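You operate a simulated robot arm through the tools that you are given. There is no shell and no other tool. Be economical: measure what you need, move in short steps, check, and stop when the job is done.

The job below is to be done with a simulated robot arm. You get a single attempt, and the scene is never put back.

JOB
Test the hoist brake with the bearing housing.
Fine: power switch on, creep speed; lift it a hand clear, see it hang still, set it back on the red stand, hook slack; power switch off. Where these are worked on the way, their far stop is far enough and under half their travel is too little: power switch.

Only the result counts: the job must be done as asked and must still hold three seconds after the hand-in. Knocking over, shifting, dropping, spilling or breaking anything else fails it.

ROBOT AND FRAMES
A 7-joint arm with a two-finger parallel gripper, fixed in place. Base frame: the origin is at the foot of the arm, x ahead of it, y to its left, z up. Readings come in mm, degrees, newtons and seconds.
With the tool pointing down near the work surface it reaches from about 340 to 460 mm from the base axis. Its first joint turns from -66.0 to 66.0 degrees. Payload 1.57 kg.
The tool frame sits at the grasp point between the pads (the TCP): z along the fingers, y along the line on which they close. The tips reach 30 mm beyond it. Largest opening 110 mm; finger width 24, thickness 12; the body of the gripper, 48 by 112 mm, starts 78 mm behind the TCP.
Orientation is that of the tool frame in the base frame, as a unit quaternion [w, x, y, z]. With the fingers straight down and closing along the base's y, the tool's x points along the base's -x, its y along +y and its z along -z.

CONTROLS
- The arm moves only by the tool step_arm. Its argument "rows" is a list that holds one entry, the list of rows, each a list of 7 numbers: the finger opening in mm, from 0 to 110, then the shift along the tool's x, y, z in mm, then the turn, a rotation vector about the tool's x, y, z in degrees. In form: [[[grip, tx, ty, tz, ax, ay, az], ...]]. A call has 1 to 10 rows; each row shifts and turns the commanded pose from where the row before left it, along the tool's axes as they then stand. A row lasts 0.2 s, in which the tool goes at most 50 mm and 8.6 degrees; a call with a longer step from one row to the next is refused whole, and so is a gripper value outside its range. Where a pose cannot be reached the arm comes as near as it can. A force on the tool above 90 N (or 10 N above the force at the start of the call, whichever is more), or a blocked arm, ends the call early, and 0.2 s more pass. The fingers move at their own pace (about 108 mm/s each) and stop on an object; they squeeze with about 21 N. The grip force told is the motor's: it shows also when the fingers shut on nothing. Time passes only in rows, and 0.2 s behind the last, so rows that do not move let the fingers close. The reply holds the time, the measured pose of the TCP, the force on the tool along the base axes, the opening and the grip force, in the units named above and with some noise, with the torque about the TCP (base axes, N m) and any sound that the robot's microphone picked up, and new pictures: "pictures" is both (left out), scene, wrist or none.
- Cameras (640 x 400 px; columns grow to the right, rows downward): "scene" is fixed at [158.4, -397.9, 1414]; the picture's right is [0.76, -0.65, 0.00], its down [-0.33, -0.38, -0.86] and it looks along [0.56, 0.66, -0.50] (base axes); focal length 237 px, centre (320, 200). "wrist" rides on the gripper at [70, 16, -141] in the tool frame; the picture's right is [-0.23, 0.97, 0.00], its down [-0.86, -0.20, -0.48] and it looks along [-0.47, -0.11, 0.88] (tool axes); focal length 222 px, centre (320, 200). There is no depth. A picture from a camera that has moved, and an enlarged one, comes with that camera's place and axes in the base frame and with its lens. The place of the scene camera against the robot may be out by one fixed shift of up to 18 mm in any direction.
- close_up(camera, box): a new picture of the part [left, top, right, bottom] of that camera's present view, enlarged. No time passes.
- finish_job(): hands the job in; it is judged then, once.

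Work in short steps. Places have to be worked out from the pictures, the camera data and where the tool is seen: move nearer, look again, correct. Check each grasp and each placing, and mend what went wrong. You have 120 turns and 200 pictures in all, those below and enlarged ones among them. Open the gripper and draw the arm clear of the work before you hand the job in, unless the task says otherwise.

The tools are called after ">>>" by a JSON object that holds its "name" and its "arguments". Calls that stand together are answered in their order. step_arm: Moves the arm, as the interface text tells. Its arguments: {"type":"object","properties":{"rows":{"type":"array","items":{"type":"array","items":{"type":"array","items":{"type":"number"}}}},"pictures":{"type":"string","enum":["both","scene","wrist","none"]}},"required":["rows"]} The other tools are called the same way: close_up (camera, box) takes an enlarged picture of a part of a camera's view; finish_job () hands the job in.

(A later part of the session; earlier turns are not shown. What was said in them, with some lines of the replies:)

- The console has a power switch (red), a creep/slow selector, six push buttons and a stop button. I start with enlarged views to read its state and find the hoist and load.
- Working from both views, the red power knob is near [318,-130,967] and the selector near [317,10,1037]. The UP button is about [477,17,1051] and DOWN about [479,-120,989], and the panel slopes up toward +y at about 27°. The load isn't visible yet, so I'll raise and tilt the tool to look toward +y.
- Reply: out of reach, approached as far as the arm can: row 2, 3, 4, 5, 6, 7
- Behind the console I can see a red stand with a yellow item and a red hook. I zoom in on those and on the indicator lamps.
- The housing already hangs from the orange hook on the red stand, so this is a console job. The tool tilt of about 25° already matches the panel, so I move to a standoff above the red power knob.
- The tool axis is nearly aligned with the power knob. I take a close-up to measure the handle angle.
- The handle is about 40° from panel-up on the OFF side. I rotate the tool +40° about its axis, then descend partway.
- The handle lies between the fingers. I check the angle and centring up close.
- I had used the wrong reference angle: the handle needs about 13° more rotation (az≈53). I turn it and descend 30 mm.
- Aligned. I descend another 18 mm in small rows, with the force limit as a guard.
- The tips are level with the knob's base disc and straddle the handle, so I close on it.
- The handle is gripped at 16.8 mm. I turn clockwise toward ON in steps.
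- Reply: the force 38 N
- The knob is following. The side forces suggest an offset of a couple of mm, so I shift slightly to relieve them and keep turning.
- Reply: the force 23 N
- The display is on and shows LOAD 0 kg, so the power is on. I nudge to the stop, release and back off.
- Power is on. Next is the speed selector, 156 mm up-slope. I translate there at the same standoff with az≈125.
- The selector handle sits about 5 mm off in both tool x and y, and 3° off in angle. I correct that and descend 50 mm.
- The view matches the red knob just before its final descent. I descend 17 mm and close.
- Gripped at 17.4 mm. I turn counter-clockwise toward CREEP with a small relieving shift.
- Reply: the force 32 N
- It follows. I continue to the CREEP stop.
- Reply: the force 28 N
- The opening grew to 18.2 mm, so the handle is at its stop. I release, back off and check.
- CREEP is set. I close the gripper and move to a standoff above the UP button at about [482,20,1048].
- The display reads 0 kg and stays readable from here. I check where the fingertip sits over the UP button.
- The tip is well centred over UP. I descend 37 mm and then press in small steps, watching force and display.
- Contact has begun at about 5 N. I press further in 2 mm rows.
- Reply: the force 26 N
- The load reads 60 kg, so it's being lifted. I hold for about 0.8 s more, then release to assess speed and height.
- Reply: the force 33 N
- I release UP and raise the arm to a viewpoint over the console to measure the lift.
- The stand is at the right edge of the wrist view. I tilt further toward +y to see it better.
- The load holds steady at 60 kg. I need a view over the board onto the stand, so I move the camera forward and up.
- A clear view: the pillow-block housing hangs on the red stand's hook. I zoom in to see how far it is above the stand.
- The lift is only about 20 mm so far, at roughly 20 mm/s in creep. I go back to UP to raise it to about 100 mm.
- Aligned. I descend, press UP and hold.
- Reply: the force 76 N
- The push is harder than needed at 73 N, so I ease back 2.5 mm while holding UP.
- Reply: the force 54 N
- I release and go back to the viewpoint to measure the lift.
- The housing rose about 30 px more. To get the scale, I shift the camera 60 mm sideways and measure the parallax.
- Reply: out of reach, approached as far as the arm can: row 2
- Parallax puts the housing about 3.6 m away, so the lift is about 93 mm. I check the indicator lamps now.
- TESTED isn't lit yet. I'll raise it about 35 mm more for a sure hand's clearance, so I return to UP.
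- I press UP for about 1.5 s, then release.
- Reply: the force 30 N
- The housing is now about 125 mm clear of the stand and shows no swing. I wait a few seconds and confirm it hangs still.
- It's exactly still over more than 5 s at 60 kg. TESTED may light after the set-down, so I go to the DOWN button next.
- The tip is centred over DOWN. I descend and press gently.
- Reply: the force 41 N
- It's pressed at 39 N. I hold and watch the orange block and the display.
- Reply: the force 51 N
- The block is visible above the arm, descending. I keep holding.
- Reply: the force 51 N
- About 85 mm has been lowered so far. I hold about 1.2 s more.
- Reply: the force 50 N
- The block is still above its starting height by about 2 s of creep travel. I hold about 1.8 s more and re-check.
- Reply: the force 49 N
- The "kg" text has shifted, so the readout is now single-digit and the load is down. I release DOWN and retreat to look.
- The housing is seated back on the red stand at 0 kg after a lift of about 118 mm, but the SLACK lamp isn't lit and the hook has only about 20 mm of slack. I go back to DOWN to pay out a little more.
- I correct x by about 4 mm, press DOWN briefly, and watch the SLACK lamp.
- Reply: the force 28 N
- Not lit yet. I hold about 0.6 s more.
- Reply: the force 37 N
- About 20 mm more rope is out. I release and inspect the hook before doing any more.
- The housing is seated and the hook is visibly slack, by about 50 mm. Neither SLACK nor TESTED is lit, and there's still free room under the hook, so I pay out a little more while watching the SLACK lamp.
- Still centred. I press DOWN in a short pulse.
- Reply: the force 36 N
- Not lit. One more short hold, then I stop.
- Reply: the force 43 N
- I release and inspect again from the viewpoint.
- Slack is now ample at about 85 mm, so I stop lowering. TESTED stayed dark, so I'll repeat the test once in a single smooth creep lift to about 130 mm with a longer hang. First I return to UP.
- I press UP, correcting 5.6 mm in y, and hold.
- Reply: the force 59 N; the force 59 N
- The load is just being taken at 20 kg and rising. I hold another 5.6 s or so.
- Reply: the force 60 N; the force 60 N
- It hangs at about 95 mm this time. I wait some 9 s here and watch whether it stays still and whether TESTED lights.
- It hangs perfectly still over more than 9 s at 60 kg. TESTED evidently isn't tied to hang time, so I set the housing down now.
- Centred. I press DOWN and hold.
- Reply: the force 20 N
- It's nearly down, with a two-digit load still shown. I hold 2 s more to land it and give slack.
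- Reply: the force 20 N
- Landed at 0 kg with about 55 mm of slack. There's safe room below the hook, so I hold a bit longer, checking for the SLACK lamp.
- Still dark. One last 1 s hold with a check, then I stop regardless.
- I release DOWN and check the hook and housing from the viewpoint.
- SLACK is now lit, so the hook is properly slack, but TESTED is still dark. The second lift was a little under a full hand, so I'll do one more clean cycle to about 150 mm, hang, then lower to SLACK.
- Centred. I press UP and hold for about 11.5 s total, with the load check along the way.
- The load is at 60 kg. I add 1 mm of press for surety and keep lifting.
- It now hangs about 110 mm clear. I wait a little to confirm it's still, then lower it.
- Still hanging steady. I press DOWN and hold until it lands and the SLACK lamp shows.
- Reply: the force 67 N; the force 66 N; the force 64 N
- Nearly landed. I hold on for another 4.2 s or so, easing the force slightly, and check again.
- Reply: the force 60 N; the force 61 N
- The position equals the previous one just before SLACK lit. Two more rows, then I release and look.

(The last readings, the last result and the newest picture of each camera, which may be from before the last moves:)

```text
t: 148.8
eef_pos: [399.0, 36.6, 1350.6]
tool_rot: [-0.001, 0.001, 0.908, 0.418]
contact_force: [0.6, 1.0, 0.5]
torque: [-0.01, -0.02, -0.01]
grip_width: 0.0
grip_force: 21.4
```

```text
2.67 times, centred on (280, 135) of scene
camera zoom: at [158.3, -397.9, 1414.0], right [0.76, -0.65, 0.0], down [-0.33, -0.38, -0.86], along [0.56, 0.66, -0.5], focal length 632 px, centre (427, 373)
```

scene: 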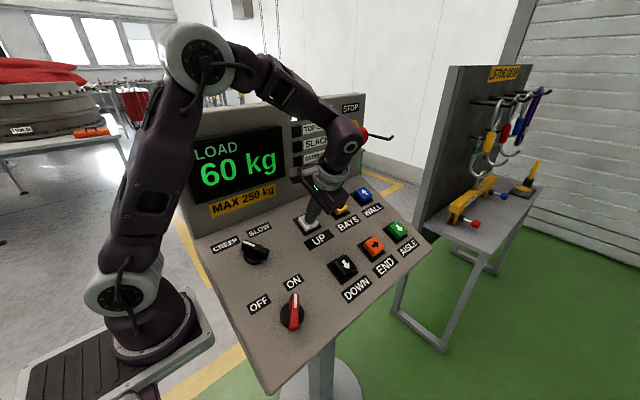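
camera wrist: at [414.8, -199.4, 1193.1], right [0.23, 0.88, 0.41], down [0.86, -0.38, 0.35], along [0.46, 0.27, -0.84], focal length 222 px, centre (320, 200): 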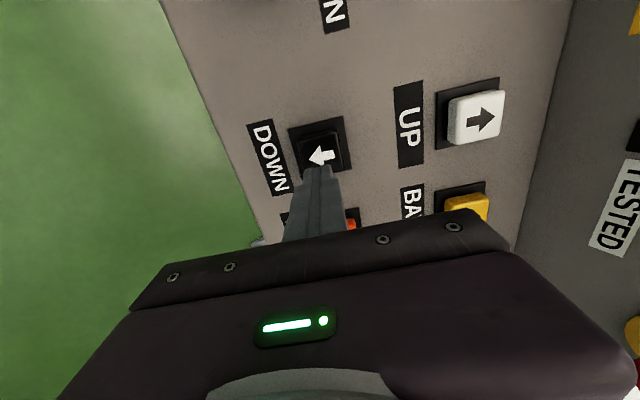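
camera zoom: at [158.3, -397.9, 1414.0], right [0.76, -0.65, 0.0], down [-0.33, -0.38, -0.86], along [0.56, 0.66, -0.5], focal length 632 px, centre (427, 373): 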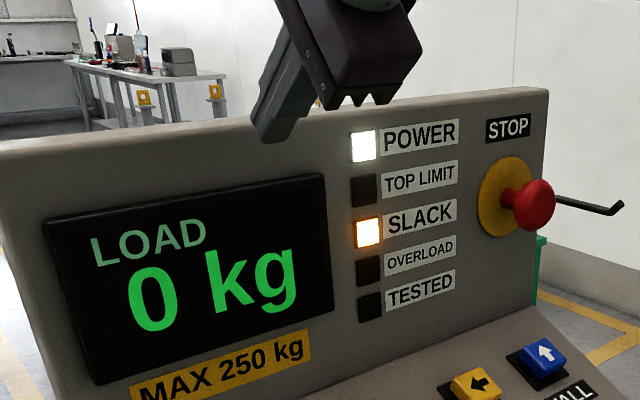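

SLACK is lit and the housing is seated. TESTED is still dark, and my height scale is only good to about 10%. I'll run one last cycle with a clearly larger margin of about 140–150 mm to be certain the hand's clearance is met.

>>> {"name": "step_arm", "arguments": {"rows": [[[0, 0, -34.2, -14.8, 0, 0, 0], [0, 0, -34.2, -14.8, 0, 0, 0], [0, 0, -34.2, -14.8, 0, 0, 0], [0, 0, 0, 0, 8.2, 0, 0], [0, 0, 0, 0, 8.2, 0, 0], [0, 0, 0, 0, 8, 0, 0], [0, -20, -8.3, 36, 0, 0, 0], [0, -20, -8.3, 36, 0, 0, 0], [0, -20, -8.3, 36, 0, 0, 0], [0, -20, -8.3, 36, 0, 0, 0]]], "pictures": "none"}}

>>> {"name": "close_up", "arguments": {"camera": "wrist", "box": [220, 90, 420, 230]}}

```text
t: 151.0
eef_pos: [481.2, -30.8, 1153.9]
tool_rot: [0.0, -0.001, 0.976, 0.217]
contact_force: [0.6, 0.1, -0.1]
torque: [0.0, 0.01, -0.02]
grip_width: 0.0
grip_force: 21.0
```

```text
2.86 times, centred on (320, 160) of wrist
camera zoom: at [411.2, -75.5, 1288.4], right [0.23, 0.88, 0.41], down [0.86, -0.38, 0.35], along [0.47, 0.27, -0.84], focal length 635 px, centre (320, 314)
```

zoom: 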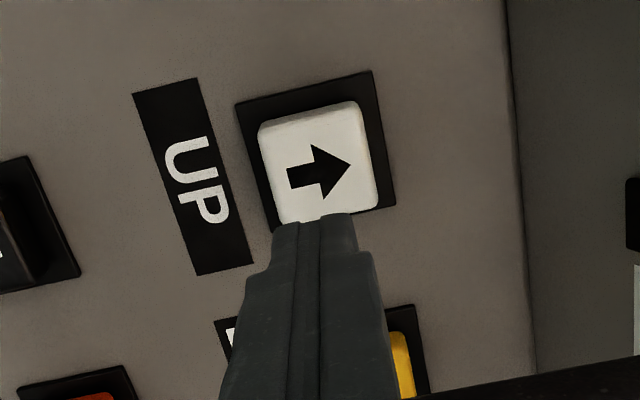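

Centred. I press UP and hold for about 12 s.

>>> {"name": "step_arm", "arguments": {"rows": [[[0, 0, 0.5, 42, 0, 0, 0], [0, 0, 0, 40, 0, 0, 0], [0, 0, 0, 7.5, 0, 0, 0], [0, 0, 0, 0, 0, 0, 0], [0, 0, 0, 0, 0, 0, 0], [0, 0, 0, 0, 0, 0, 0], [0, 0, 0, 0, 0, 0, 0], [0, 0, 0, 0, 0, 0, 0], [0, 0, 0, 0, 0, 0, 0], [0, 0, 0, 0, 0, 0, 0]]], "pictures": "none"}}

>>> {"name": "step_arm", "arguments": {"rows": [[[0, 0, 0, 0, 0, 0, 0], [0, 0, 0, 0, 0, 0, 0], [0, 0, 0, 0, 0, 0, 0], [0, 0, 0, 0, 0, 0, 0], [0, 0, 0, 0, 0, 0, 0], [0, 0, 0, 0, 0, 0, 0], [0, 0, 0, 0, 0, 0, 0], [0, 0, 0, 0, 0, 0, 0], [0, 0, 0, 0, 0, 0, 0], [0, 0, 0, 0, 0, 0, 0]]], "pictures": "none"}}

>>> {"name": "step_arm", "arguments": {"rows": [[[0, 0, 0, 0, 0, 0, 0], [0, 0, 0, 0, 0, 0, 0], [0, 0, 0, 0, 0, 0, 0], [0, 0, 0, 0, 0, 0, 0], [0, 0, 0, 0, 0, 0, 0], [0, 0, 0, 0, 0, 0, 0], [0, 0, 0, 0, 0, 0, 0], [0, 0, 0, 0, 0, 0, 0], [0, 0, 0, 0, 0, 0, 0], [0, 0, 0, 0, 0, 0, 0]]], "pictures": "scene"}}

```text
t: 153.2
eef_pos: [481.4, 5.5, 1075.2]
tool_rot: [0.001, 0.0, 0.976, 0.218]
contact_force: [13.1, -10.6, 32.4]
torque: [0.08, -0.36, -0.13]
grip_width: 0.1
grip_force: 21.0
```

```text
t: 155.4
eef_pos: [481.4, 5.2, 1074.6]
tool_rot: [0.0, 0.0, 0.976, 0.217]
contact_force: [13.1, -12.7, 31.4]
torque: [-0.01, -0.36, -0.15]
grip_width: 0.0
grip_force: 21.5
```

```text
t: 157.6
eef_pos: [481.4, 4.5, 1073.8]
tool_rot: [0.0, 0.0, 0.976, 0.217]
contact_force: [11.5, -13.4, 31.2]
torque: [-0.09, -0.33, -0.1]
grip_width: 0.2
grip_force: 20.7
```

scene: 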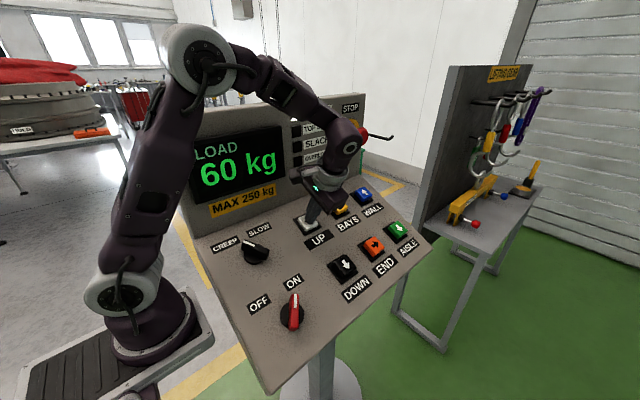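

Lifting well. I continue to the planned release time, then look.

>>> {"name": "step_arm", "arguments": {"rows": [[[0, 0, 0, 0, 0, 0, 0], [0, 0, 0, 0, 0, 0, 0], [0, 0, 0, 0, 0, 0, 0], [0, 0, 0, 0, 0, 0, 0], [0, 0, 0, 0, 0, 0, 0], [0, 0, 0, 0, 0, 0, 0], [0, 0, 0, 0, 0, 0, 0], [0, 0, 0, 0, 0, 0, 0], [0, 0, 0, 0, 0, 0, 0], [0, 0, 0, 0, 0, 0, 0]]], "pictures": "none"}}

>>> {"name": "step_arm", "arguments": {"rows": [[[0, 0, 0, 0, 0, 0, 0], [0, 0, 0, 0, 0, 0, 0], [0, 0, 0, 0, 0, 0, 0], [0, 0, 0, 0, 0, 0, 0], [0, 0, 0, 0, 0, 0, 0], [0, 0, 0, 0, 0, 0, 0], [0, 0, 0, 0, 0, 0, 0], [0, 0, 0, 0, 0, 0, 0], [0, 0, 0, 0, 0, 0, 0], [0, 0, 0, 0, 0, 0, 0]]], "pictures": "none"}}

>>> {"name": "step_arm", "arguments": {"rows": [[[0, 0, 0, 0, 0, 0, 0], [0, 0, 0, 0, 0, 0, 0], [0, 0, 0, 0, 0, 0, 0], [0, 0, 0, 0, 0, 0, 0], [0, 0, 0, 0, 0, 0, 0], [0, 0, 0, 0, 0, 0, 0], [0, 0, 0, 0, 0, 0, 0], [0, 0, 0, -12, 0, 0, 0], [0, 0, 0, -42, 0, 0, 0], [0, 0, 0, -36, 0, 0, 0]]], "pictures": "none"}}

>>> {"name": "step_arm", "arguments": {"rows": [[[0, 20, 9.3, -36, 0, 0, 0], [0, 20, 9.3, -36, 0, 0, 0], [0, 20, 9.3, -36, 0, 0, 0], [0, 20, 9.3, -36, 0, 0, 0], [0, 0, 0, 0, -8.2, 0, 0], [0, 0, 0, 0, -8.2, 0, 0], [0, 0, 0, 0, -8, 0, 0], [0, 0, 34.2, 14.8, 0, 0, 0], [0, 0, 34.2, 14.8, 0, 0, 0], [0, 0, 34.2, 14.8, 0, 0, 0]]], "pictures": "none"}}

>>> {"name": "close_up", "arguments": {"camera": "wrist", "box": [410, 160, 490, 220]}}

>>> {"name": "close_up", "arguments": {"camera": "scene", "box": [170, 60, 390, 210]}}

```text
t: 159.8
eef_pos: [480.1, 5.9, 1074.3]
tool_rot: [0.001, 0.0, 0.976, 0.217]
contact_force: [9.5, -14.7, 31.0]
torque: [-0.1, -0.26, -0.11]
grip_width: 0.1
grip_force: 20.7
```

```text
t: 162.0
eef_pos: [481.5, 6.4, 1074.2]
tool_rot: [0.0, 0.0, 0.976, 0.217]
contact_force: [8.4, -14.6, 32.2]
torque: [-0.08, -0.22, -0.1]
grip_width: 0.0
grip_force: 21.1
```

```text
t: 164.2
eef_pos: [482.9, -28.3, 1157.0]
tool_rot: [-0.001, 0.0, 0.976, 0.219]
contact_force: [-0.4, -1.0, -0.1]
torque: [0.0, 0.03, 0.0]
grip_width: 0.0
grip_force: 21.4
```

```text
t: 166.4
eef_pos: [403.9, 43.0, 1352.2]
tool_rot: [-0.001, 0.001, 0.908, 0.418]
contact_force: [-0.3, -0.1, 0.5]
torque: [-0.02, 0.0, 0.01]
grip_width: 0.2
grip_force: 21.1
```

```text
6.67 times, centred on (450, 190) of wrist
camera zoom: at [334.9, -54.9, 1455.6], right [0.23, 0.63, 0.74], down [0.86, -0.49, 0.16], along [0.46, 0.6, -0.65], focal length 1481 px, centre (-547, 267)
```

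zoom: 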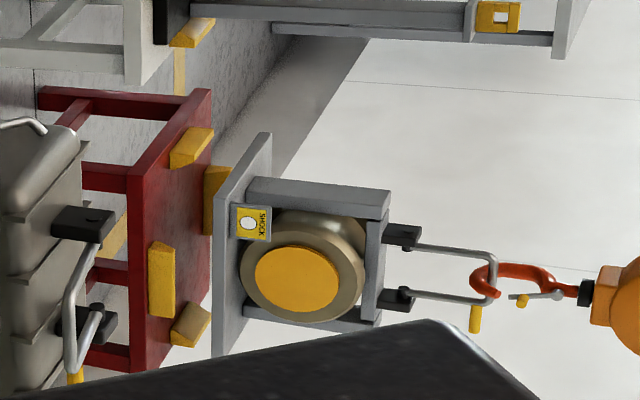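

```text
2.67 times, centred on (280, 135) of scene
camera zoom: at [158.3, -397.9, 1414.0], right [0.76, -0.65, 0.0], down [-0.33, -0.38, -0.86], along [0.56, 0.66, -0.5], focal length 632 px, centre (427, 373)
```

zoom: 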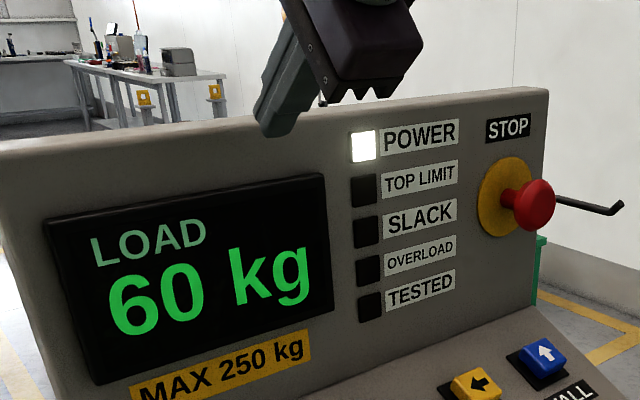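

It hangs at about 136 mm. I wait 6.6 s, confirm it's still, and check the lamp.

>>> {"name": "step_arm", "arguments": {"rows": [[[0, 0, 0, 0, 0, 0, 0], [0, 0, 0, 0, 0, 0, 0], [0, 0, 0, 0, 0, 0, 0], [0, 0, 0, 0, 0, 0, 0], [0, 0, 0, 0, 0, 0, 0], [0, 0, 0, 0, 0, 0, 0], [0, 0, 0, 0, 0, 0, 0], [0, 0, 0, 0, 0, 0, 0], [0, 0, 0, 0, 0, 0, 0], [0, 0, 0, 0, 0, 0, 0]]], "pictures": "none"}}

>>> {"name": "step_arm", "arguments": {"rows": [[[0, 0, 0, 0, 0, 0, 0], [0, 0, 0, 0, 0, 0, 0], [0, 0, 0, 0, 0, 0, 0], [0, 0, 0, 0, 0, 0, 0], [0, 0, 0, 0, 0, 0, 0], [0, 0, 0, 0, 0, 0, 0], [0, 0, 0, 0, 0, 0, 0], [0, 0, 0, 0, 0, 0, 0], [0, 0, 0, 0, 0, 0, 0], [0, 0, 0, 0, 0, 0, 0]]], "pictures": "none"}}

>>> {"name": "step_arm", "arguments": {"rows": [[[0, 0, 0, 0, 0, 0, 0], [0, 0, 0, 0, 0, 0, 0], [0, 0, 0, 0, 0, 0, 0], [0, 0, 0, 0, 0, 0, 0], [0, 0, 0, 0, 0, 0, 0], [0, 0, 0, 0, 0, 0, 0], [0, 0, 0, 0, 0, 0, 0], [0, 0, 0, 0, 0, 0, 0], [0, 0, 0, 0, 0, 0, 0], [0, 0, 0, 0, 0, 0, 0]]], "pictures": "none"}}

>>> {"name": "close_up", "arguments": {"camera": "wrist", "box": [410, 160, 490, 220]}}

>>> {"name": "close_up", "arguments": {"camera": "scene", "box": [170, 60, 390, 210]}}

```text
t: 168.6
eef_pos: [405.2, 42.3, 1351.5]
tool_rot: [0.0, -0.001, 0.908, 0.419]
contact_force: [0.1, 0.1, 0.0]
torque: [0.02, -0.01, 0.01]
grip_width: 0.0
grip_force: 20.6
```

```text
t: 170.8
eef_pos: [404.7, 42.9, 1352.3]
tool_rot: [-0.002, 0.0, 0.908, 0.419]
contact_force: [0.4, -0.2, 1.3]
torque: [0.0, 0.01, -0.02]
grip_width: 0.1
grip_force: 20.7
```

```text
t: 173.0
eef_pos: [404.4, 43.0, 1351.8]
tool_rot: [-0.001, 0.0, 0.908, 0.419]
contact_force: [0.3, -0.1, -0.2]
torque: [-0.02, 0.01, 0.03]
grip_width: 0.0
grip_force: 21.2
```

```text
6.67 times, centred on (450, 190) of wrist
camera zoom: at [334.9, -55.2, 1455.4], right [0.23, 0.63, 0.74], down [0.86, -0.49, 0.16], along [0.46, 0.6, -0.65], focal length 1481 px, centre (-547, 267)
```

zoom: 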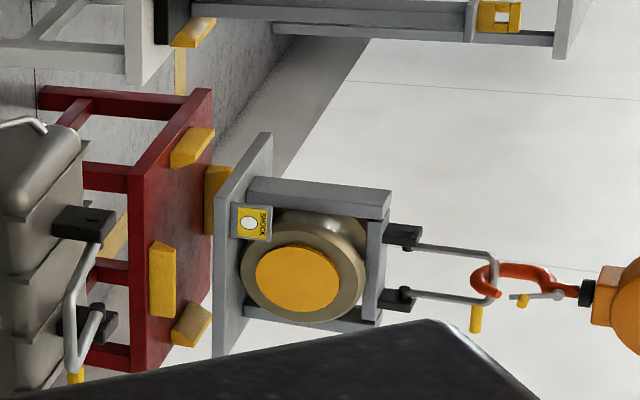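

```text
2.67 times, centred on (280, 135) of scene
camera zoom: at [158.4, -397.9, 1414.0], right [0.76, -0.65, 0.0], down [-0.33, -0.38, -0.86], along [0.56, 0.66, -0.5], focal length 632 px, centre (427, 373)
```

zoom: 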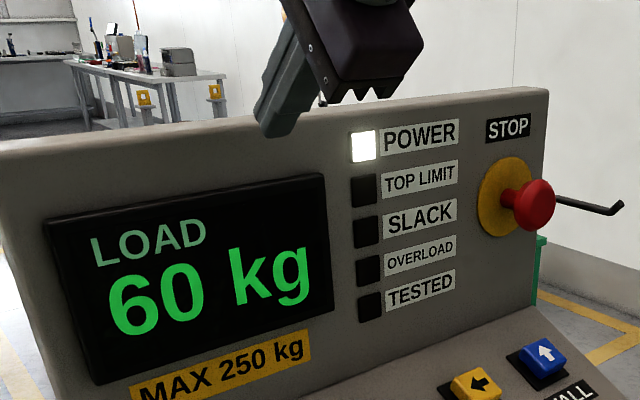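

Rock steady for 9 s. TESTED isn't linked to this, so I do the final set-down and go back to DOWN.

>>> {"name": "step_arm", "arguments": {"rows": [[[0, 0, -35.2, -14.8, 0, 0, 0], [0, 0, -35.2, -14.8, 0, 0, 0], [0, 0, -35.2, -14.8, 0, 0, 0], [0, 0, 0, 0, 8.2, 0, 0], [0, 0, 0, 0, 8.2, 0, 0], [0, 0, 0, 0, 8, 0, 0]]], "pictures": "none"}}

>>> {"name": "step_arm", "arguments": {"rows": [[[0, -13.2, -31.3, 28.9, 0, 0, 0], [0, -13.2, -31.3, 28.9, 0, 0, 0], [0, -13.2, -31.3, 28.9, 0, 0, 0], [0, -13.2, -31.3, 28.9, 0, 0, 0], [0, -13.2, -31.3, 28.9, 0, 0, 0], [0, -13.2, -31.3, 28.9, 0, 0, 0]]], "pictures": "none"}}

>>> {"name": "close_up", "arguments": {"camera": "wrist", "box": [220, 90, 420, 230]}}

```text
t: 174.4
eef_pos: [401.2, -60.9, 1300.9]
tool_rot: [-0.001, 0.0, 0.976, 0.216]
contact_force: [-0.6, -0.4, 0.8]
torque: [0.02, -0.02, 0.0]
grip_width: 0.1
grip_force: 20.3
```

```text
t: 175.8
eef_pos: [481.9, -154.5, 1062.4]
tool_rot: [-0.002, 0.0, 0.976, 0.217]
contact_force: [0.2, 0.4, 0.3]
torque: [0.02, 0.02, 0.04]
grip_width: 0.1
grip_force: 20.6
```

```text
2.86 times, centred on (320, 160) of wrist
camera zoom: at [411.5, -200.5, 1196.9], right [0.23, 0.88, 0.41], down [0.86, -0.38, 0.35], along [0.46, 0.27, -0.84], focal length 635 px, centre (320, 314)
```

zoom: 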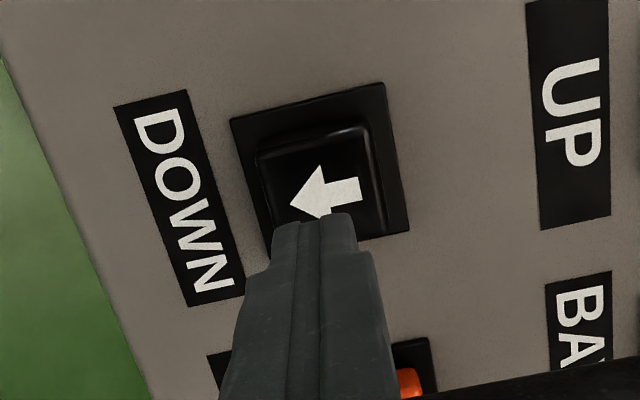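

I press DOWN and hold.

>>> {"name": "step_arm", "arguments": {"rows": [[[0, -1, -0.5, 25, 0, 0, 0], [0, 0, 0, 24, 0, 0, 0], [0, 0, 0, 4, 0, 0, 0], [0, 0, 0, 3, 0, 0, 0], [0, 0, 0, 0, 0, 0, 0], [0, 0, 0, 0, 0, 0, 0], [0, 0, 0, 0, 0, 0, 0], [0, 0, 0, 0, 0, 0, 0], [0, 0, 0, 0, 0, 0, 0], [0, 0, 0, 0, 0, 0, 0]]], "pictures": "none"}}

>>> {"name": "step_arm", "arguments": {"rows": [[[0, 0, 0, 0, 0, 0, 0], [0, 0, 0, 0, 0, 0, 0], [0, 0, 0, 0, 0, 0, 0], [0, 0, 0, 0, 0, 0, 0], [0, 0, 0, 0, 0, 0, 0], [0, 0, 0, 0, 0, 0, 0], [0, 0, 0, 0, 0, 0, 0], [0, 0, 0, 0, 0, 0, 0], [0, 0, 0, 0, 0, 0, 0], [0, 0, 0, 0, 0, 0, 0]]], "pictures": "none"}}

>>> {"name": "step_arm", "arguments": {"rows": [[[0, 0, 0, 0, 0, 0, 0], [0, 0, 0, 0, 0, 0, 0], [0, 0, 0, 0, 0, 0, 0], [0, 0, 0, 0, 0, 0, 0], [0, 0, 0, 0, 0, 0, 0], [0, 0, 0, 0, 0, 0, 0], [0, 0, 0, 0, 0, 0, 0], [0, 0, 0, 0, 0, 0, 0], [0, 0, 0, 0, 0, 0, 0], [0, 0, 0, 0, 0, 0, 0]]], "pictures": "none"}}

>>> {"name": "step_arm", "arguments": {"rows": [[[0, 0, 0, 0, 0, 0, 0], [0, 0, 0, 0, 0, 0, 0], [0, 0, 0, 0, 0, 0, 0], [0, 0, 0, 0, 0, 0, 0], [0, 0, 0, 0, 0, 0, 0], [0, 0, 0, 0, 0, 0, 0], [0, 0, 0, 0, 0, 0, 0], [0, 0, 0, 0, 0, 0, 0], [0, 0, 0, 0, 0, 0, 0], [0, 0, 0, 0, 0, 0, 0]]], "pictures": "none"}}

>>> {"name": "close_up", "arguments": {"camera": "scene", "box": [200, 40, 380, 200]}}

```text
t: 178.0
eef_pos: [482.6, -133.8, 1014.9]
tool_rot: [0.001, 0.0, 0.976, 0.217]
contact_force: [8.6, -4.9, 13.0]
torque: [0.01, -0.23, -0.09]
grip_width: 0.0
grip_force: 21.0
```

```text
t: 180.2
eef_pos: [481.0, -133.4, 1012.0]
tool_rot: [-0.001, 0.001, 0.976, 0.218]
contact_force: [3.2, -6.9, 12.5]
torque: [-0.08, -0.09, -0.05]
grip_width: 0.1
grip_force: 20.3
```

```text
t: 182.4
eef_pos: [482.9, -133.5, 1013.3]
tool_rot: [0.0, 0.001, 0.976, 0.217]
contact_force: [0.2, -7.5, 11.2]
torque: [-0.09, -0.03, -0.05]
grip_width: 0.1
grip_force: 20.7
```

```text
t: 184.6
eef_pos: [483.1, -135.0, 1013.7]
tool_rot: [-0.001, 0.0, 0.976, 0.217]
contact_force: [-0.6, -7.0, 11.2]
torque: [-0.12, 0.02, 0.01]
grip_width: 0.1
grip_force: 20.5
```

```text
2.50 times, centred on (290, 120) of scene
camera zoom: at [158.2, -398.1, 1414.0], right [0.76, -0.65, 0.0], down [-0.33, -0.38, -0.86], along [0.56, 0.66, -0.5], focal length 593 px, centre (395, 400)
```

zoom: 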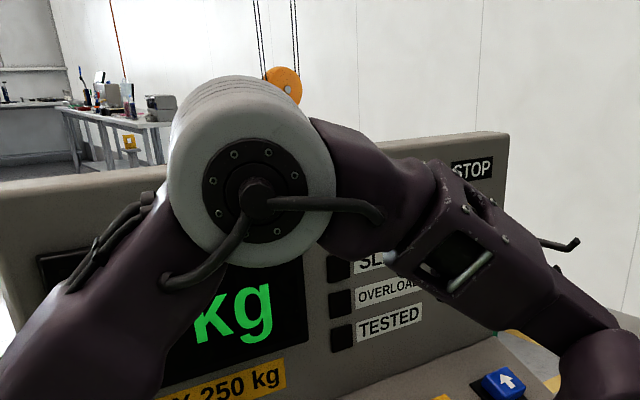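

Landed, at 0 kg. I hold about 3.6 s more for slack.

>>> {"name": "step_arm", "arguments": {"rows": [[[0, 0, 0, 0, 0, 0, 0], [0, 0, 0, 0, 0, 0, 0], [0, 0, 0, 0, 0, 0, 0], [0, 0, 0, 0, 0, 0, 0], [0, 0, 0, 0, 0, 0, 0], [0, 0, 0, 0, 0, 0, 0], [0, 0, 0, 0, 0, 0, 0], [0, 0, 0, 0, 0, 0, 0], [0, 0, 0, 0, 0, 0, 0], [0, 0, 0, 0, 0, 0, 0]]], "pictures": "none"}}

>>> {"name": "step_arm", "arguments": {"rows": [[[0, 0, 0, 0, 0, 0, 0], [0, 0, 0, 0, 0, 0, 0], [0, 0, 0, 0, 0, 0, 0], [0, 0, 0, 0, 0, 0, 0], [0, 0, 0, 0, 0, 0, 0]]], "pictures": "none"}}

>>> {"name": "close_up", "arguments": {"camera": "scene", "box": [200, 40, 380, 200]}}

```text
t: 186.8
eef_pos: [482.3, -133.6, 1014.6]
tool_rot: [-0.001, -0.001, 0.976, 0.217]
contact_force: [-1.3, -6.5, 12.3]
torque: [-0.09, 0.0, -0.06]
grip_width: 0.0
grip_force: 20.8
```

```text
t: 188.0
eef_pos: [481.7, -134.6, 1013.9]
tool_rot: [-0.001, -0.001, 0.976, 0.218]
contact_force: [-1.0, -5.9, 11.4]
torque: [-0.1, -0.01, 0.01]
grip_width: 0.0
grip_force: 20.8
```

```text
2.50 times, centred on (290, 120) of scene
camera zoom: at [158.2, -398.0, 1414.0], right [0.76, -0.65, 0.0], down [-0.33, -0.38, -0.86], along [0.56, 0.66, -0.5], focal length 593 px, centre (395, 400)
```

zoom: 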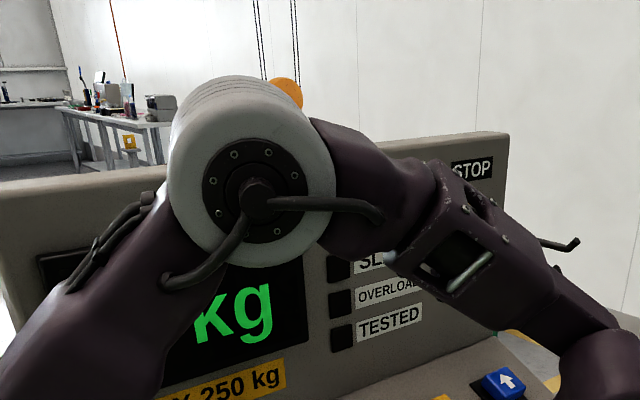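

It's at the same height as before. I release and check from the viewpoint.

>>> {"name": "step_arm", "arguments": {"rows": [[[0, 0, 0, 0, 0, 0, 0], [0, 0, 0, -10, 0, 0, 0], [0, 0, 0, -25, 0, 0, 0], [0, 0, 0, -25, 0, 0, 0], [0, 13.5, 31, -28.9, 0, 0, 0], [0, 13.5, 31, -28.9, 0, 0, 0], [0, 13.5, 31, -28.9, 0, 0, 0], [0, 13.5, 31, -28.9, 0, 0, 0], [0, 13.5, 31, -28.9, 0, 0, 0], [0, 13.5, 31, -28.9, 0, 0, 0]]], "pictures": "none"}}

>>> {"name": "step_arm", "arguments": {"rows": [[[0, 0, 0, 0, -8.2, 0, 0], [0, 0, 0, 0, -8.2, 0, 0], [0, 0, 0, 0, -8, 0, 0], [0, 0, 34.2, 14.8, 0, 0, 0], [0, 0, 34.2, 14.8, 0, 0, 0], [0, 0, 34.2, 14.8, 0, 0, 0]]], "pictures": "none"}}

>>> {"name": "close_up", "arguments": {"camera": "wrist", "box": [410, 160, 490, 220]}}

>>> {"name": "close_up", "arguments": {"camera": "scene", "box": [170, 60, 390, 210]}}

```text
t: 190.2
eef_pos: [399.7, -64.5, 1301.7]
tool_rot: [-0.001, 0.0, 0.976, 0.218]
contact_force: [-0.9, -0.1, 0.9]
torque: [-0.03, -0.02, 0.0]
grip_width: 0.2
grip_force: 21.0
```

```text
t: 191.6
eef_pos: [402.6, 36.5, 1349.5]
tool_rot: [-0.001, 0.0, 0.908, 0.418]
contact_force: [0.0, 0.0, -0.5]
torque: [-0.04, 0.01, -0.01]
grip_width: 0.3
grip_force: 21.4
```

```text
6.67 times, centred on (450, 190) of wrist
camera zoom: at [333.3, -60.3, 1453.2], right [0.23, 0.63, 0.74], down [0.86, -0.49, 0.16], along [0.46, 0.6, -0.65], focal length 1481 px, centre (-547, 267)
```

zoom: 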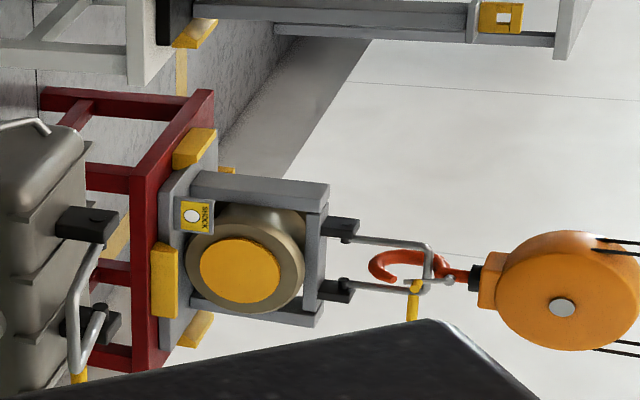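

```text
2.67 times, centred on (280, 135) of scene
camera zoom: at [158.3, -397.9, 1414.0], right [0.76, -0.65, 0.0], down [-0.33, -0.38, -0.86], along [0.56, 0.66, -0.5], focal length 632 px, centre (427, 373)
```

zoom: 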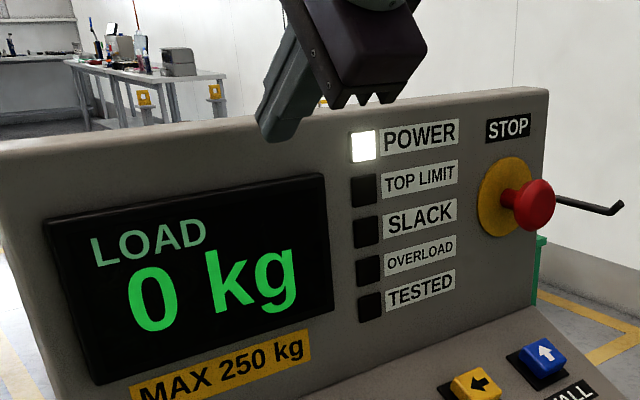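

The hook is within a hair of the SLACK threshold. I give one more short DOWN pulse.

>>> {"name": "step_arm", "arguments": {"rows": [[[0, 0, -34.2, -14.8, 0, 0, 0], [0, 0, -34.2, -14.8, 0, 0, 0], [0, 0, -34.2, -14.8, 0, 0, 0], [0, 0, 0, 0, 8.2, 0, 0], [0, 0, 0, 0, 8.2, 0, 0], [0, 0, 0, 0, 8, 0, 0]]], "pictures": "none"}}

>>> {"name": "step_arm", "arguments": {"rows": [[[0, -13.2, -31.3, 28.9, 0, 0, 0], [0, -13.2, -31.3, 28.9, 0, 0, 0], [0, -13.2, -31.3, 28.9, 0, 0, 0], [0, -13.2, -31.3, 28.9, 0, 0, 0], [0, -13.2, -31.3, 28.9, 0, 0, 0], [0, -13.2, -31.3, 28.9, 0, 0, 0]]], "pictures": "none"}}

>>> {"name": "close_up", "arguments": {"camera": "wrist", "box": [220, 90, 420, 230]}}

```text
t: 193.0
eef_pos: [401.6, -63.4, 1302.2]
tool_rot: [-0.001, -0.001, 0.976, 0.216]
contact_force: [-0.6, 0.1, 0.2]
torque: [-0.03, 0.01, -0.02]
grip_width: 0.0
grip_force: 20.8
```

```text
t: 194.4
eef_pos: [479.8, -159.9, 1064.1]
tool_rot: [0.0, 0.0, 0.976, 0.217]
contact_force: [0.5, 1.1, 0.5]
torque: [0.0, 0.0, 0.01]
grip_width: 0.2
grip_force: 20.7
```

```text
2.86 times, centred on (320, 160) of wrist
camera zoom: at [409.6, -205.2, 1198.7], right [0.23, 0.88, 0.41], down [0.86, -0.38, 0.35], along [0.46, 0.27, -0.84], focal length 635 px, centre (320, 314)
```

zoom: 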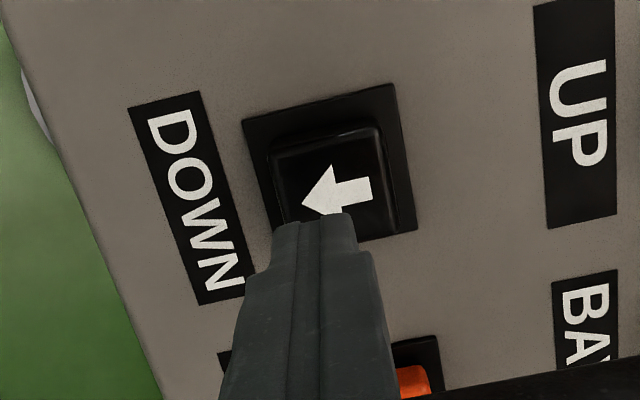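

I correct and pulse DOWN for about 0.6 s, then release.

>>> {"name": "step_arm", "arguments": {"rows": [[[0, -2, 1.5, 26, 0, 0, 0], [0, 0, 1.2, 25, 0, 0, 0], [0, 0, 0, 4, 0, 0, 0], [0, 0, 0, 4, 0, 0, 0], [0, 0, 0, 0, 0, 0, 0], [0, 0, 0, 0, 0, 0, 0], [0, 0, 0, 0, 0, 0, 0]]], "pictures": "none"}}

>>> {"name": "close_up", "arguments": {"camera": "scene", "box": [200, 40, 380, 200]}}

>>> {"name": "step_arm", "arguments": {"rows": [[[0, 0, 0, -10, 0, 0, 0], [0, 0, 0, -25, 0, 0, 0], [0, 0, 0, -25, 0, 0, 0], [0, 13.5, 31, -28.9, 0, 0, 0], [0, 13.5, 31, -28.9, 0, 0, 0], [0, 13.5, 31, -28.9, 0, 0, 0], [0, 13.5, 31, -28.9, 0, 0, 0], [0, 13.5, 31, -28.9, 0, 0, 0], [0, 13.5, 31, -28.9, 0, 0, 0]]], "pictures": "none"}}

>>> {"name": "step_arm", "arguments": {"rows": [[[0, 0, 0, 0, -8.2, 0, 0], [0, 0, 0, 0, -8.2, 0, 0], [0, 0, 0, 0, -8, 0, 0], [0, 0, 34.2, 14.8, 0, 0, 0], [0, 0, 34.2, 14.8, 0, 0, 0], [0, 0, 34.2, 14.8, 0, 0, 0]]], "pictures": "none"}}

>>> {"name": "close_up", "arguments": {"camera": "wrist", "box": [410, 160, 490, 220]}}

>>> {"name": "close_up", "arguments": {"camera": "scene", "box": [170, 60, 390, 210]}}

```text
t: 196.0
eef_pos: [481.2, -133.5, 1014.0]
tool_rot: [-0.001, 0.0, 0.976, 0.216]
contact_force: [-8.9, -12.1, 15.1]
torque: [-0.2, 0.23, 0.06]
grip_width: 0.0
grip_force: 21.0
```

```text
2.50 times, centred on (290, 120) of scene
camera zoom: at [157.9, -398.2, 1414.0], right [0.76, -0.65, 0.0], down [-0.33, -0.38, -0.86], along [0.56, 0.66, -0.5], focal length 593 px, centre (395, 400)
```

zoom: 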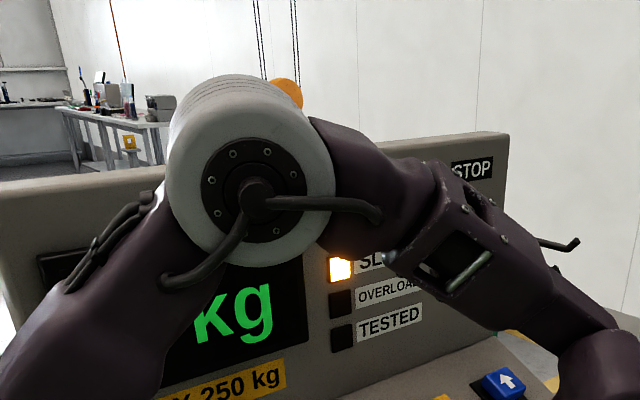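

```text
t: 198.0
eef_pos: [403.1, -65.0, 1302.2]
tool_rot: [-0.001, -0.001, 0.976, 0.217]
contact_force: [-0.8, 0.0, -1.0]
torque: [-0.01, -0.06, 0.0]
grip_width: 0.2
grip_force: 20.8
```

```text
t: 199.4
eef_pos: [402.2, 38.4, 1353.7]
tool_rot: [-0.001, 0.0, 0.908, 0.418]
contact_force: [0.5, -0.3, -0.1]
torque: [-0.03, -0.04, 0.02]
grip_width: 0.2
grip_force: 20.8
```

```text
6.67 times, centred on (450, 190) of wrist
camera zoom: at [332.8, -59.3, 1456.6], right [0.23, 0.63, 0.74], down [0.86, -0.49, 0.16], along [0.46, 0.6, -0.65], focal length 1481 px, centre (-547, 267)
```

zoom: 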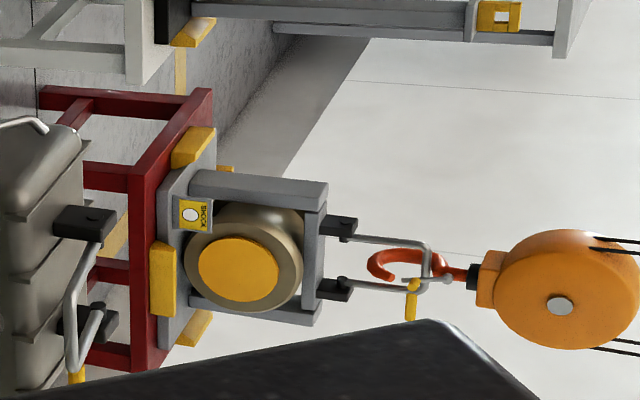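

```text
2.67 times, centred on (280, 135) of scene
camera zoom: at [158.3, -397.9, 1414.0], right [0.76, -0.65, 0.0], down [-0.33, -0.38, -0.86], along [0.56, 0.66, -0.5], focal length 632 px, centre (427, 373)
```

zoom: 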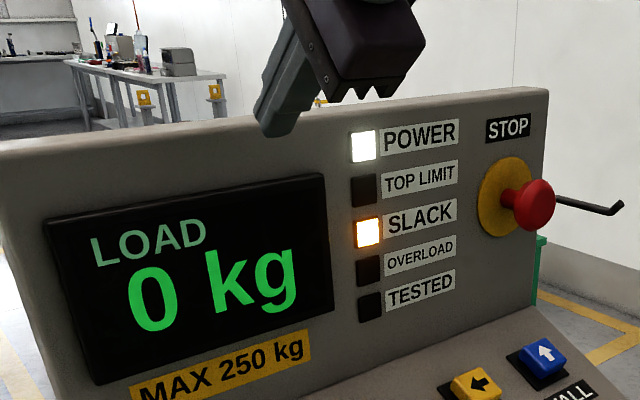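

SLACK is lit, the load is 0 kg, and the housing sits in its guides on the red stand. Now I switch the power off, so I move over to the red knob.

>>> {"name": "step_arm", "arguments": {"rows": [[[0, 0, -34.2, -14.8, 0, 0, 0], [0, 0, -34.2, -14.8, 0, 0, 0], [0, 0, -34.2, -14.8, 0, 0, 0], [0, 0, 0, 0, 8.2, 0, 0], [0, 0, 0, 0, 8.2, 0, 0], [0, 0, 0, 0, 8, 0, 0]]], "pictures": "none"}}

>>> {"name": "step_arm", "arguments": {"rows": [[[60, 14.1, -33.5, 29, 0, 0, 0], [60, 14.1, -33.5, 29, 0, 0, 0], [60, 14.1, -33.5, 29, 0, 0, 0], [60, 14.1, -33.5, 29, 0, 0, 0], [60, 14.1, -33.5, 29, 0, 0, 0], [60, 14.1, -33.5, 29, 0, 0, 0]]], "pictures": "none"}}

>>> {"name": "step_arm", "arguments": {"rows": [[[60, 0, 0, 0, 0, 0, 8.5], [60, 0, 0, 0, 0, 0, 8.5], [60, 0, 0, 0, 0, 0, 8.5], [60, 0, 0, 0, 0, 0, 8.5], [60, 0, 0, 0, 0, 0, 8.5], [60, 0, 0, 0, 0, 0, 8.5], [60, 0, 0, 0, 0, 0, 8.5], [60, 0, 0, 0, 0, 0, 8.5]]], "pictures": "none"}}

>>> {"name": "step_arm", "arguments": {"rows": [[[60, 0, 0, 0, 0, 0, 8.5], [60, 0, 0, 0, 0, 0, 8.5], [60, 0, 0, 0, 0, 0, 8.5], [60, 0, 0, 0, 0, 0, 8.5], [60, 0, 0, 0, 0, 0, 8.5], [60, 0, 0, 0, 0, 0, 8.5], [60, 0, 0, 0, 0, 0, 8.5]]], "pictures": "none"}}

>>> {"name": "close_up", "arguments": {"camera": "wrist", "box": [220, 90, 420, 240]}}

```text
t: 200.8
eef_pos: [400.6, -64.7, 1304.6]
tool_rot: [-0.001, -0.001, 0.976, 0.217]
contact_force: [-0.1, 0.8, -0.1]
torque: [-0.05, 0.01, 0.0]
grip_width: 0.0
grip_force: 20.7
```

```text
t: 202.2
eef_pos: [316.6, -171.0, 1057.2]
tool_rot: [-0.001, 0.0, 0.976, 0.217]
contact_force: [-0.4, -0.2, -0.3]
torque: [-0.01, 0.03, 0.01]
grip_width: 59.7
grip_force: 0.1
```

```text
t: 204.0
eef_pos: [315.7, -172.2, 1060.8]
tool_rot: [-0.123, 0.546, 0.809, 0.179]
contact_force: [-0.1, 0.3, -0.2]
torque: [-0.01, 0.0, -0.01]
grip_width: 60.2
grip_force: 0.0
```

```text
t: 205.6
eef_pos: [315.7, -172.9, 1060.7]
tool_rot: [-0.195, 0.876, 0.43, 0.096]
contact_force: [-0.1, -0.3, 0.1]
torque: [-0.02, 0.0, 0.0]
grip_width: 60.1
grip_force: 0.0
```

```text
2.67 times, centred on (320, 165) of wrist
camera zoom: at [371.3, -191.8, 1208.2], right [0.63, -0.7, -0.33], down [-0.68, -0.71, 0.2], along [-0.37, 0.1, -0.92], focal length 592 px, centre (320, 293)
```

zoom: 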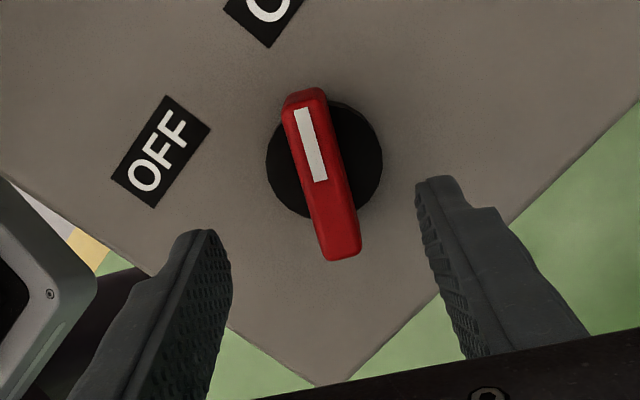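

Aligned with the ON handle and about 2 mm off. I correct, descend 68 mm and grip.

>>> {"name": "step_arm", "arguments": {"rows": [[[60, 2.5, 1.5, 20, 0, 0, 0], [60, 0, 0, 20, 0, 0, 0], [60, 0, 0, 16, 0, 0, 0], [60, 0, 0, 6, 0, 0, 0], [60, 0, 0, 5, 0, 0, 0]]], "pictures": "none"}}

>>> {"name": "close_up", "arguments": {"camera": "wrist", "box": [220, 90, 420, 240]}}

```text
t: 206.8
eef_pos: [317.7, -142.9, 1002.2]
tool_rot: [-0.194, 0.875, 0.433, 0.096]
contact_force: [-0.2, -0.7, 0.1]
torque: [0.02, 0.0, 0.02]
grip_width: 59.9
grip_force: 0.0
```

```text
2.67 times, centred on (320, 165) of wrist
camera zoom: at [373.4, -162.5, 1148.6], right [0.63, -0.7, -0.33], down [-0.68, -0.71, 0.2], along [-0.37, 0.1, -0.92], focal length 592 px, centre (320, 293)
```

zoom: 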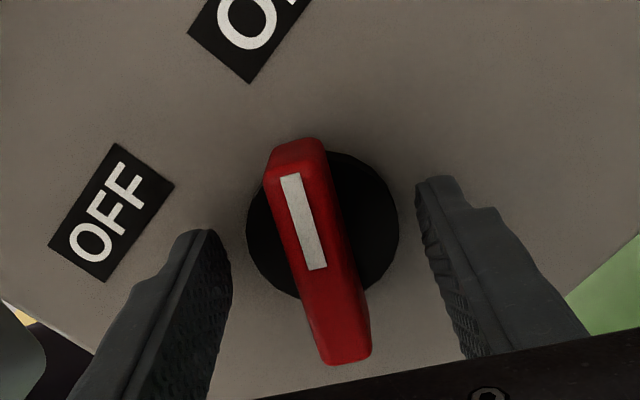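

Good. I descend 5 mm more, grip, and start turning counter-clockwise to OFF.

>>> {"name": "step_arm", "arguments": {"rows": [[[60, 0, 0, 5, 0, 0, 0], [20, 0, 0, 0, 0, 0, 0], [10, 0, 0, 0, 0, 0, 0], [5, 0, 0, 0, 0, 0, 0], [5, 0, 0, 0, 0, 0, -8], [5, 0, 0, 0, 0, 0, -8], [5, 0, 0, 0, 0, 0, -8], [5, 0, 0, 0, 0, 0, -8]]], "pictures": "wrist"}}

```text
t: 208.6
eef_pos: [319.0, -140.8, 996.8]
tool_rot: [-0.161, 0.721, 0.658, 0.146]
contact_force: [-13.3, -7.8, 30.3]
torque: [-0.01, -0.58, -0.31]
grip_width: 16.1
grip_force: 31.2
camera wrist: at [341.0, -140.0, 1152.5], right [0.95, -0.29, -0.14], down [-0.28, -0.96, 0.08], along [-0.15, -0.04, -0.99], focal length 222 px, centre (320, 200)
```

wrist: 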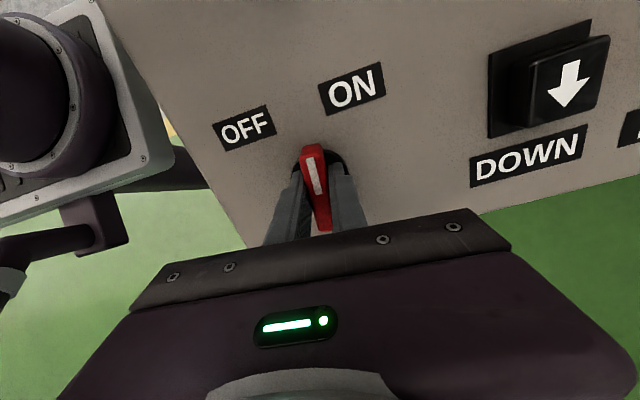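

It follows. I continue to the OFF stop, then release and withdraw.

>>> {"name": "step_arm", "arguments": {"rows": [[[5, 0, -1.5, 0, 0, 0, -8], [5, 0, 0, 0, 0, 0, -8], [5, 0, 0, 0, 0, 0, -8], [5, 0, 0, 0, 0, 0, -8], [5, 0, 0, 0, 0, 0, -8], [5, 0, 0, 0, 0, 0, -5], [5, 0, 0, 0, 0, 0, 0]]], "pictures": "wrist"}}

>>> {"name": "step_arm", "arguments": {"rows": [[[60, 0, 0, 0, 0, 0, 0], [60, 0, 0, 0, 0, 0, 0], [60, 0, 0, -35, 0, 0, 0], [60, 0, 0, -45, 0, 0, 0], [60, 0, 0, -45, 0, 0, 0], [60, 0, 0, -45, 0, 0, 0]]], "pictures": "both"}}

>>> {"name": "close_up", "arguments": {"camera": "scene", "box": [150, 80, 400, 340]}}

```text
t: 210.2
eef_pos: [317.6, -141.6, 997.9]
tool_rot: [-0.094, 0.416, 0.883, 0.196]
contact_force: [-8.6, -14.3, -12.9]
torque: [-1.05, 0.76, -0.55]
grip_width: 17.9
grip_force: 32.3
camera wrist: at [285.9, -142.8, 1150.7], right [0.9, 0.4, 0.19], down [0.39, -0.91, 0.1], along [0.21, -0.02, -0.98], focal length 222 px, centre (320, 200)
```

wrist: 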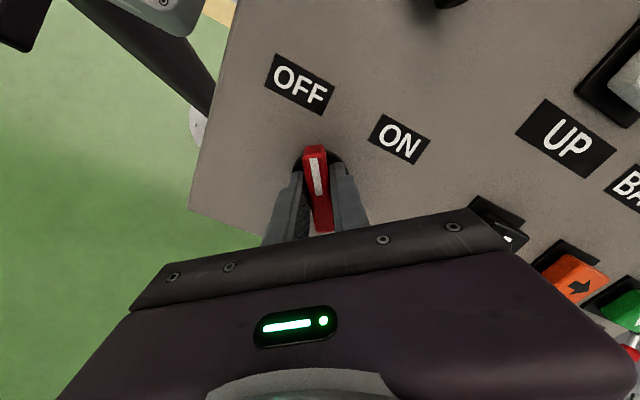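

```text
t: 211.6
eef_pos: [315.8, -209.1, 1153.5]
tool_rot: [-0.094, 0.417, 0.883, 0.195]
contact_force: [-0.3, -0.1, 0.2]
torque: [0.01, 0.02, -0.02]
grip_width: 60.1
grip_force: 0.2
camera wrist: at [284.3, -211.4, 1308.2], right [0.9, 0.4, 0.19], down [0.39, -0.92, 0.1], along [0.21, -0.02, -0.98], focal length 222 px, centre (320, 200)
```

scene: 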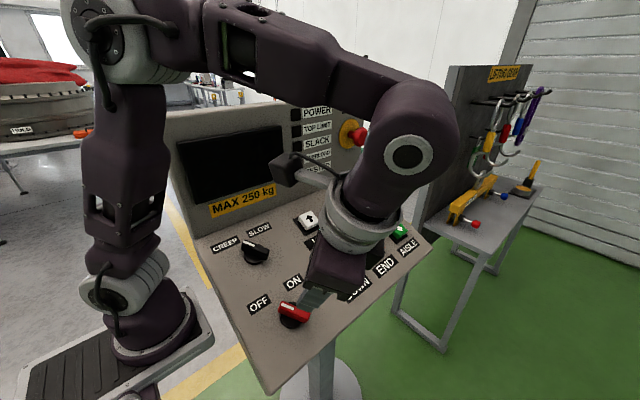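
wrist: 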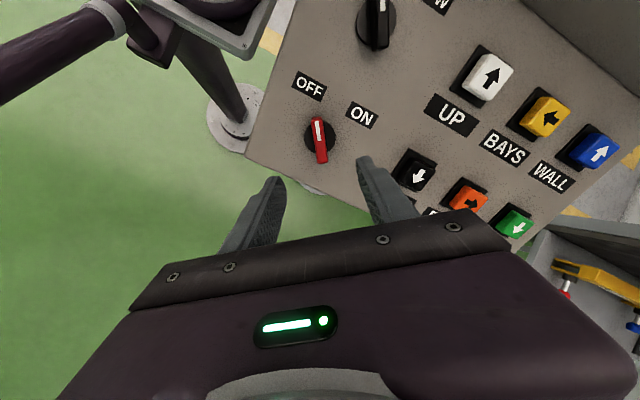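

```text
1.54 times, centred on (275, 210) of scene
camera zoom: at [158.4, -397.9, 1414.0], right [0.76, -0.65, 0.0], down [-0.33, -0.38, -0.86], along [0.56, 0.66, -0.5], focal length 365 px, centre (389, 185)
```

zoom: 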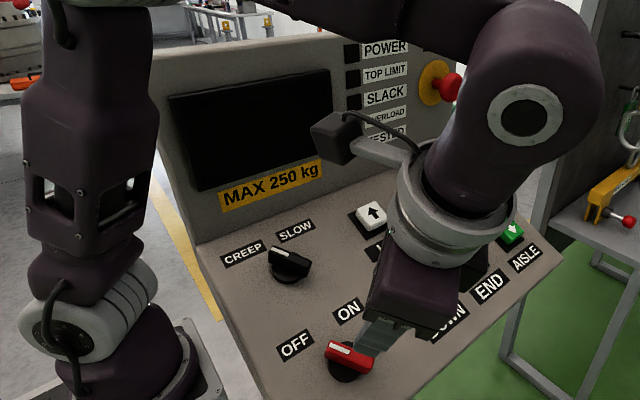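

The display and all lamps are dark and the knob points to OFF. The housing is seated on the red stand with the hook slack, and the gripper is open and clear, so I hand in.

>>> {"name": "finish_job", "arguments": {}}

```text
The job is handed in.
```

I tested the hoist brake and it held: the bearing housing hung still at 60 kg each time, but the console's TESTED lamp never lit.

I ran four lift cycles in creep. By camera estimate (about ±10%), the highest clearances were roughly 118, 95, 110 and 136 mm. The last lift hung for about 9 s with no movement.

The housing is back on the red stand with the load at 0 kg. The SLACK lamp was lit just before I turned the power switch off. I repeated the lifts to try to light TESTED, but neither more height nor longer hang time did it, so I don't know what that lamp needs.
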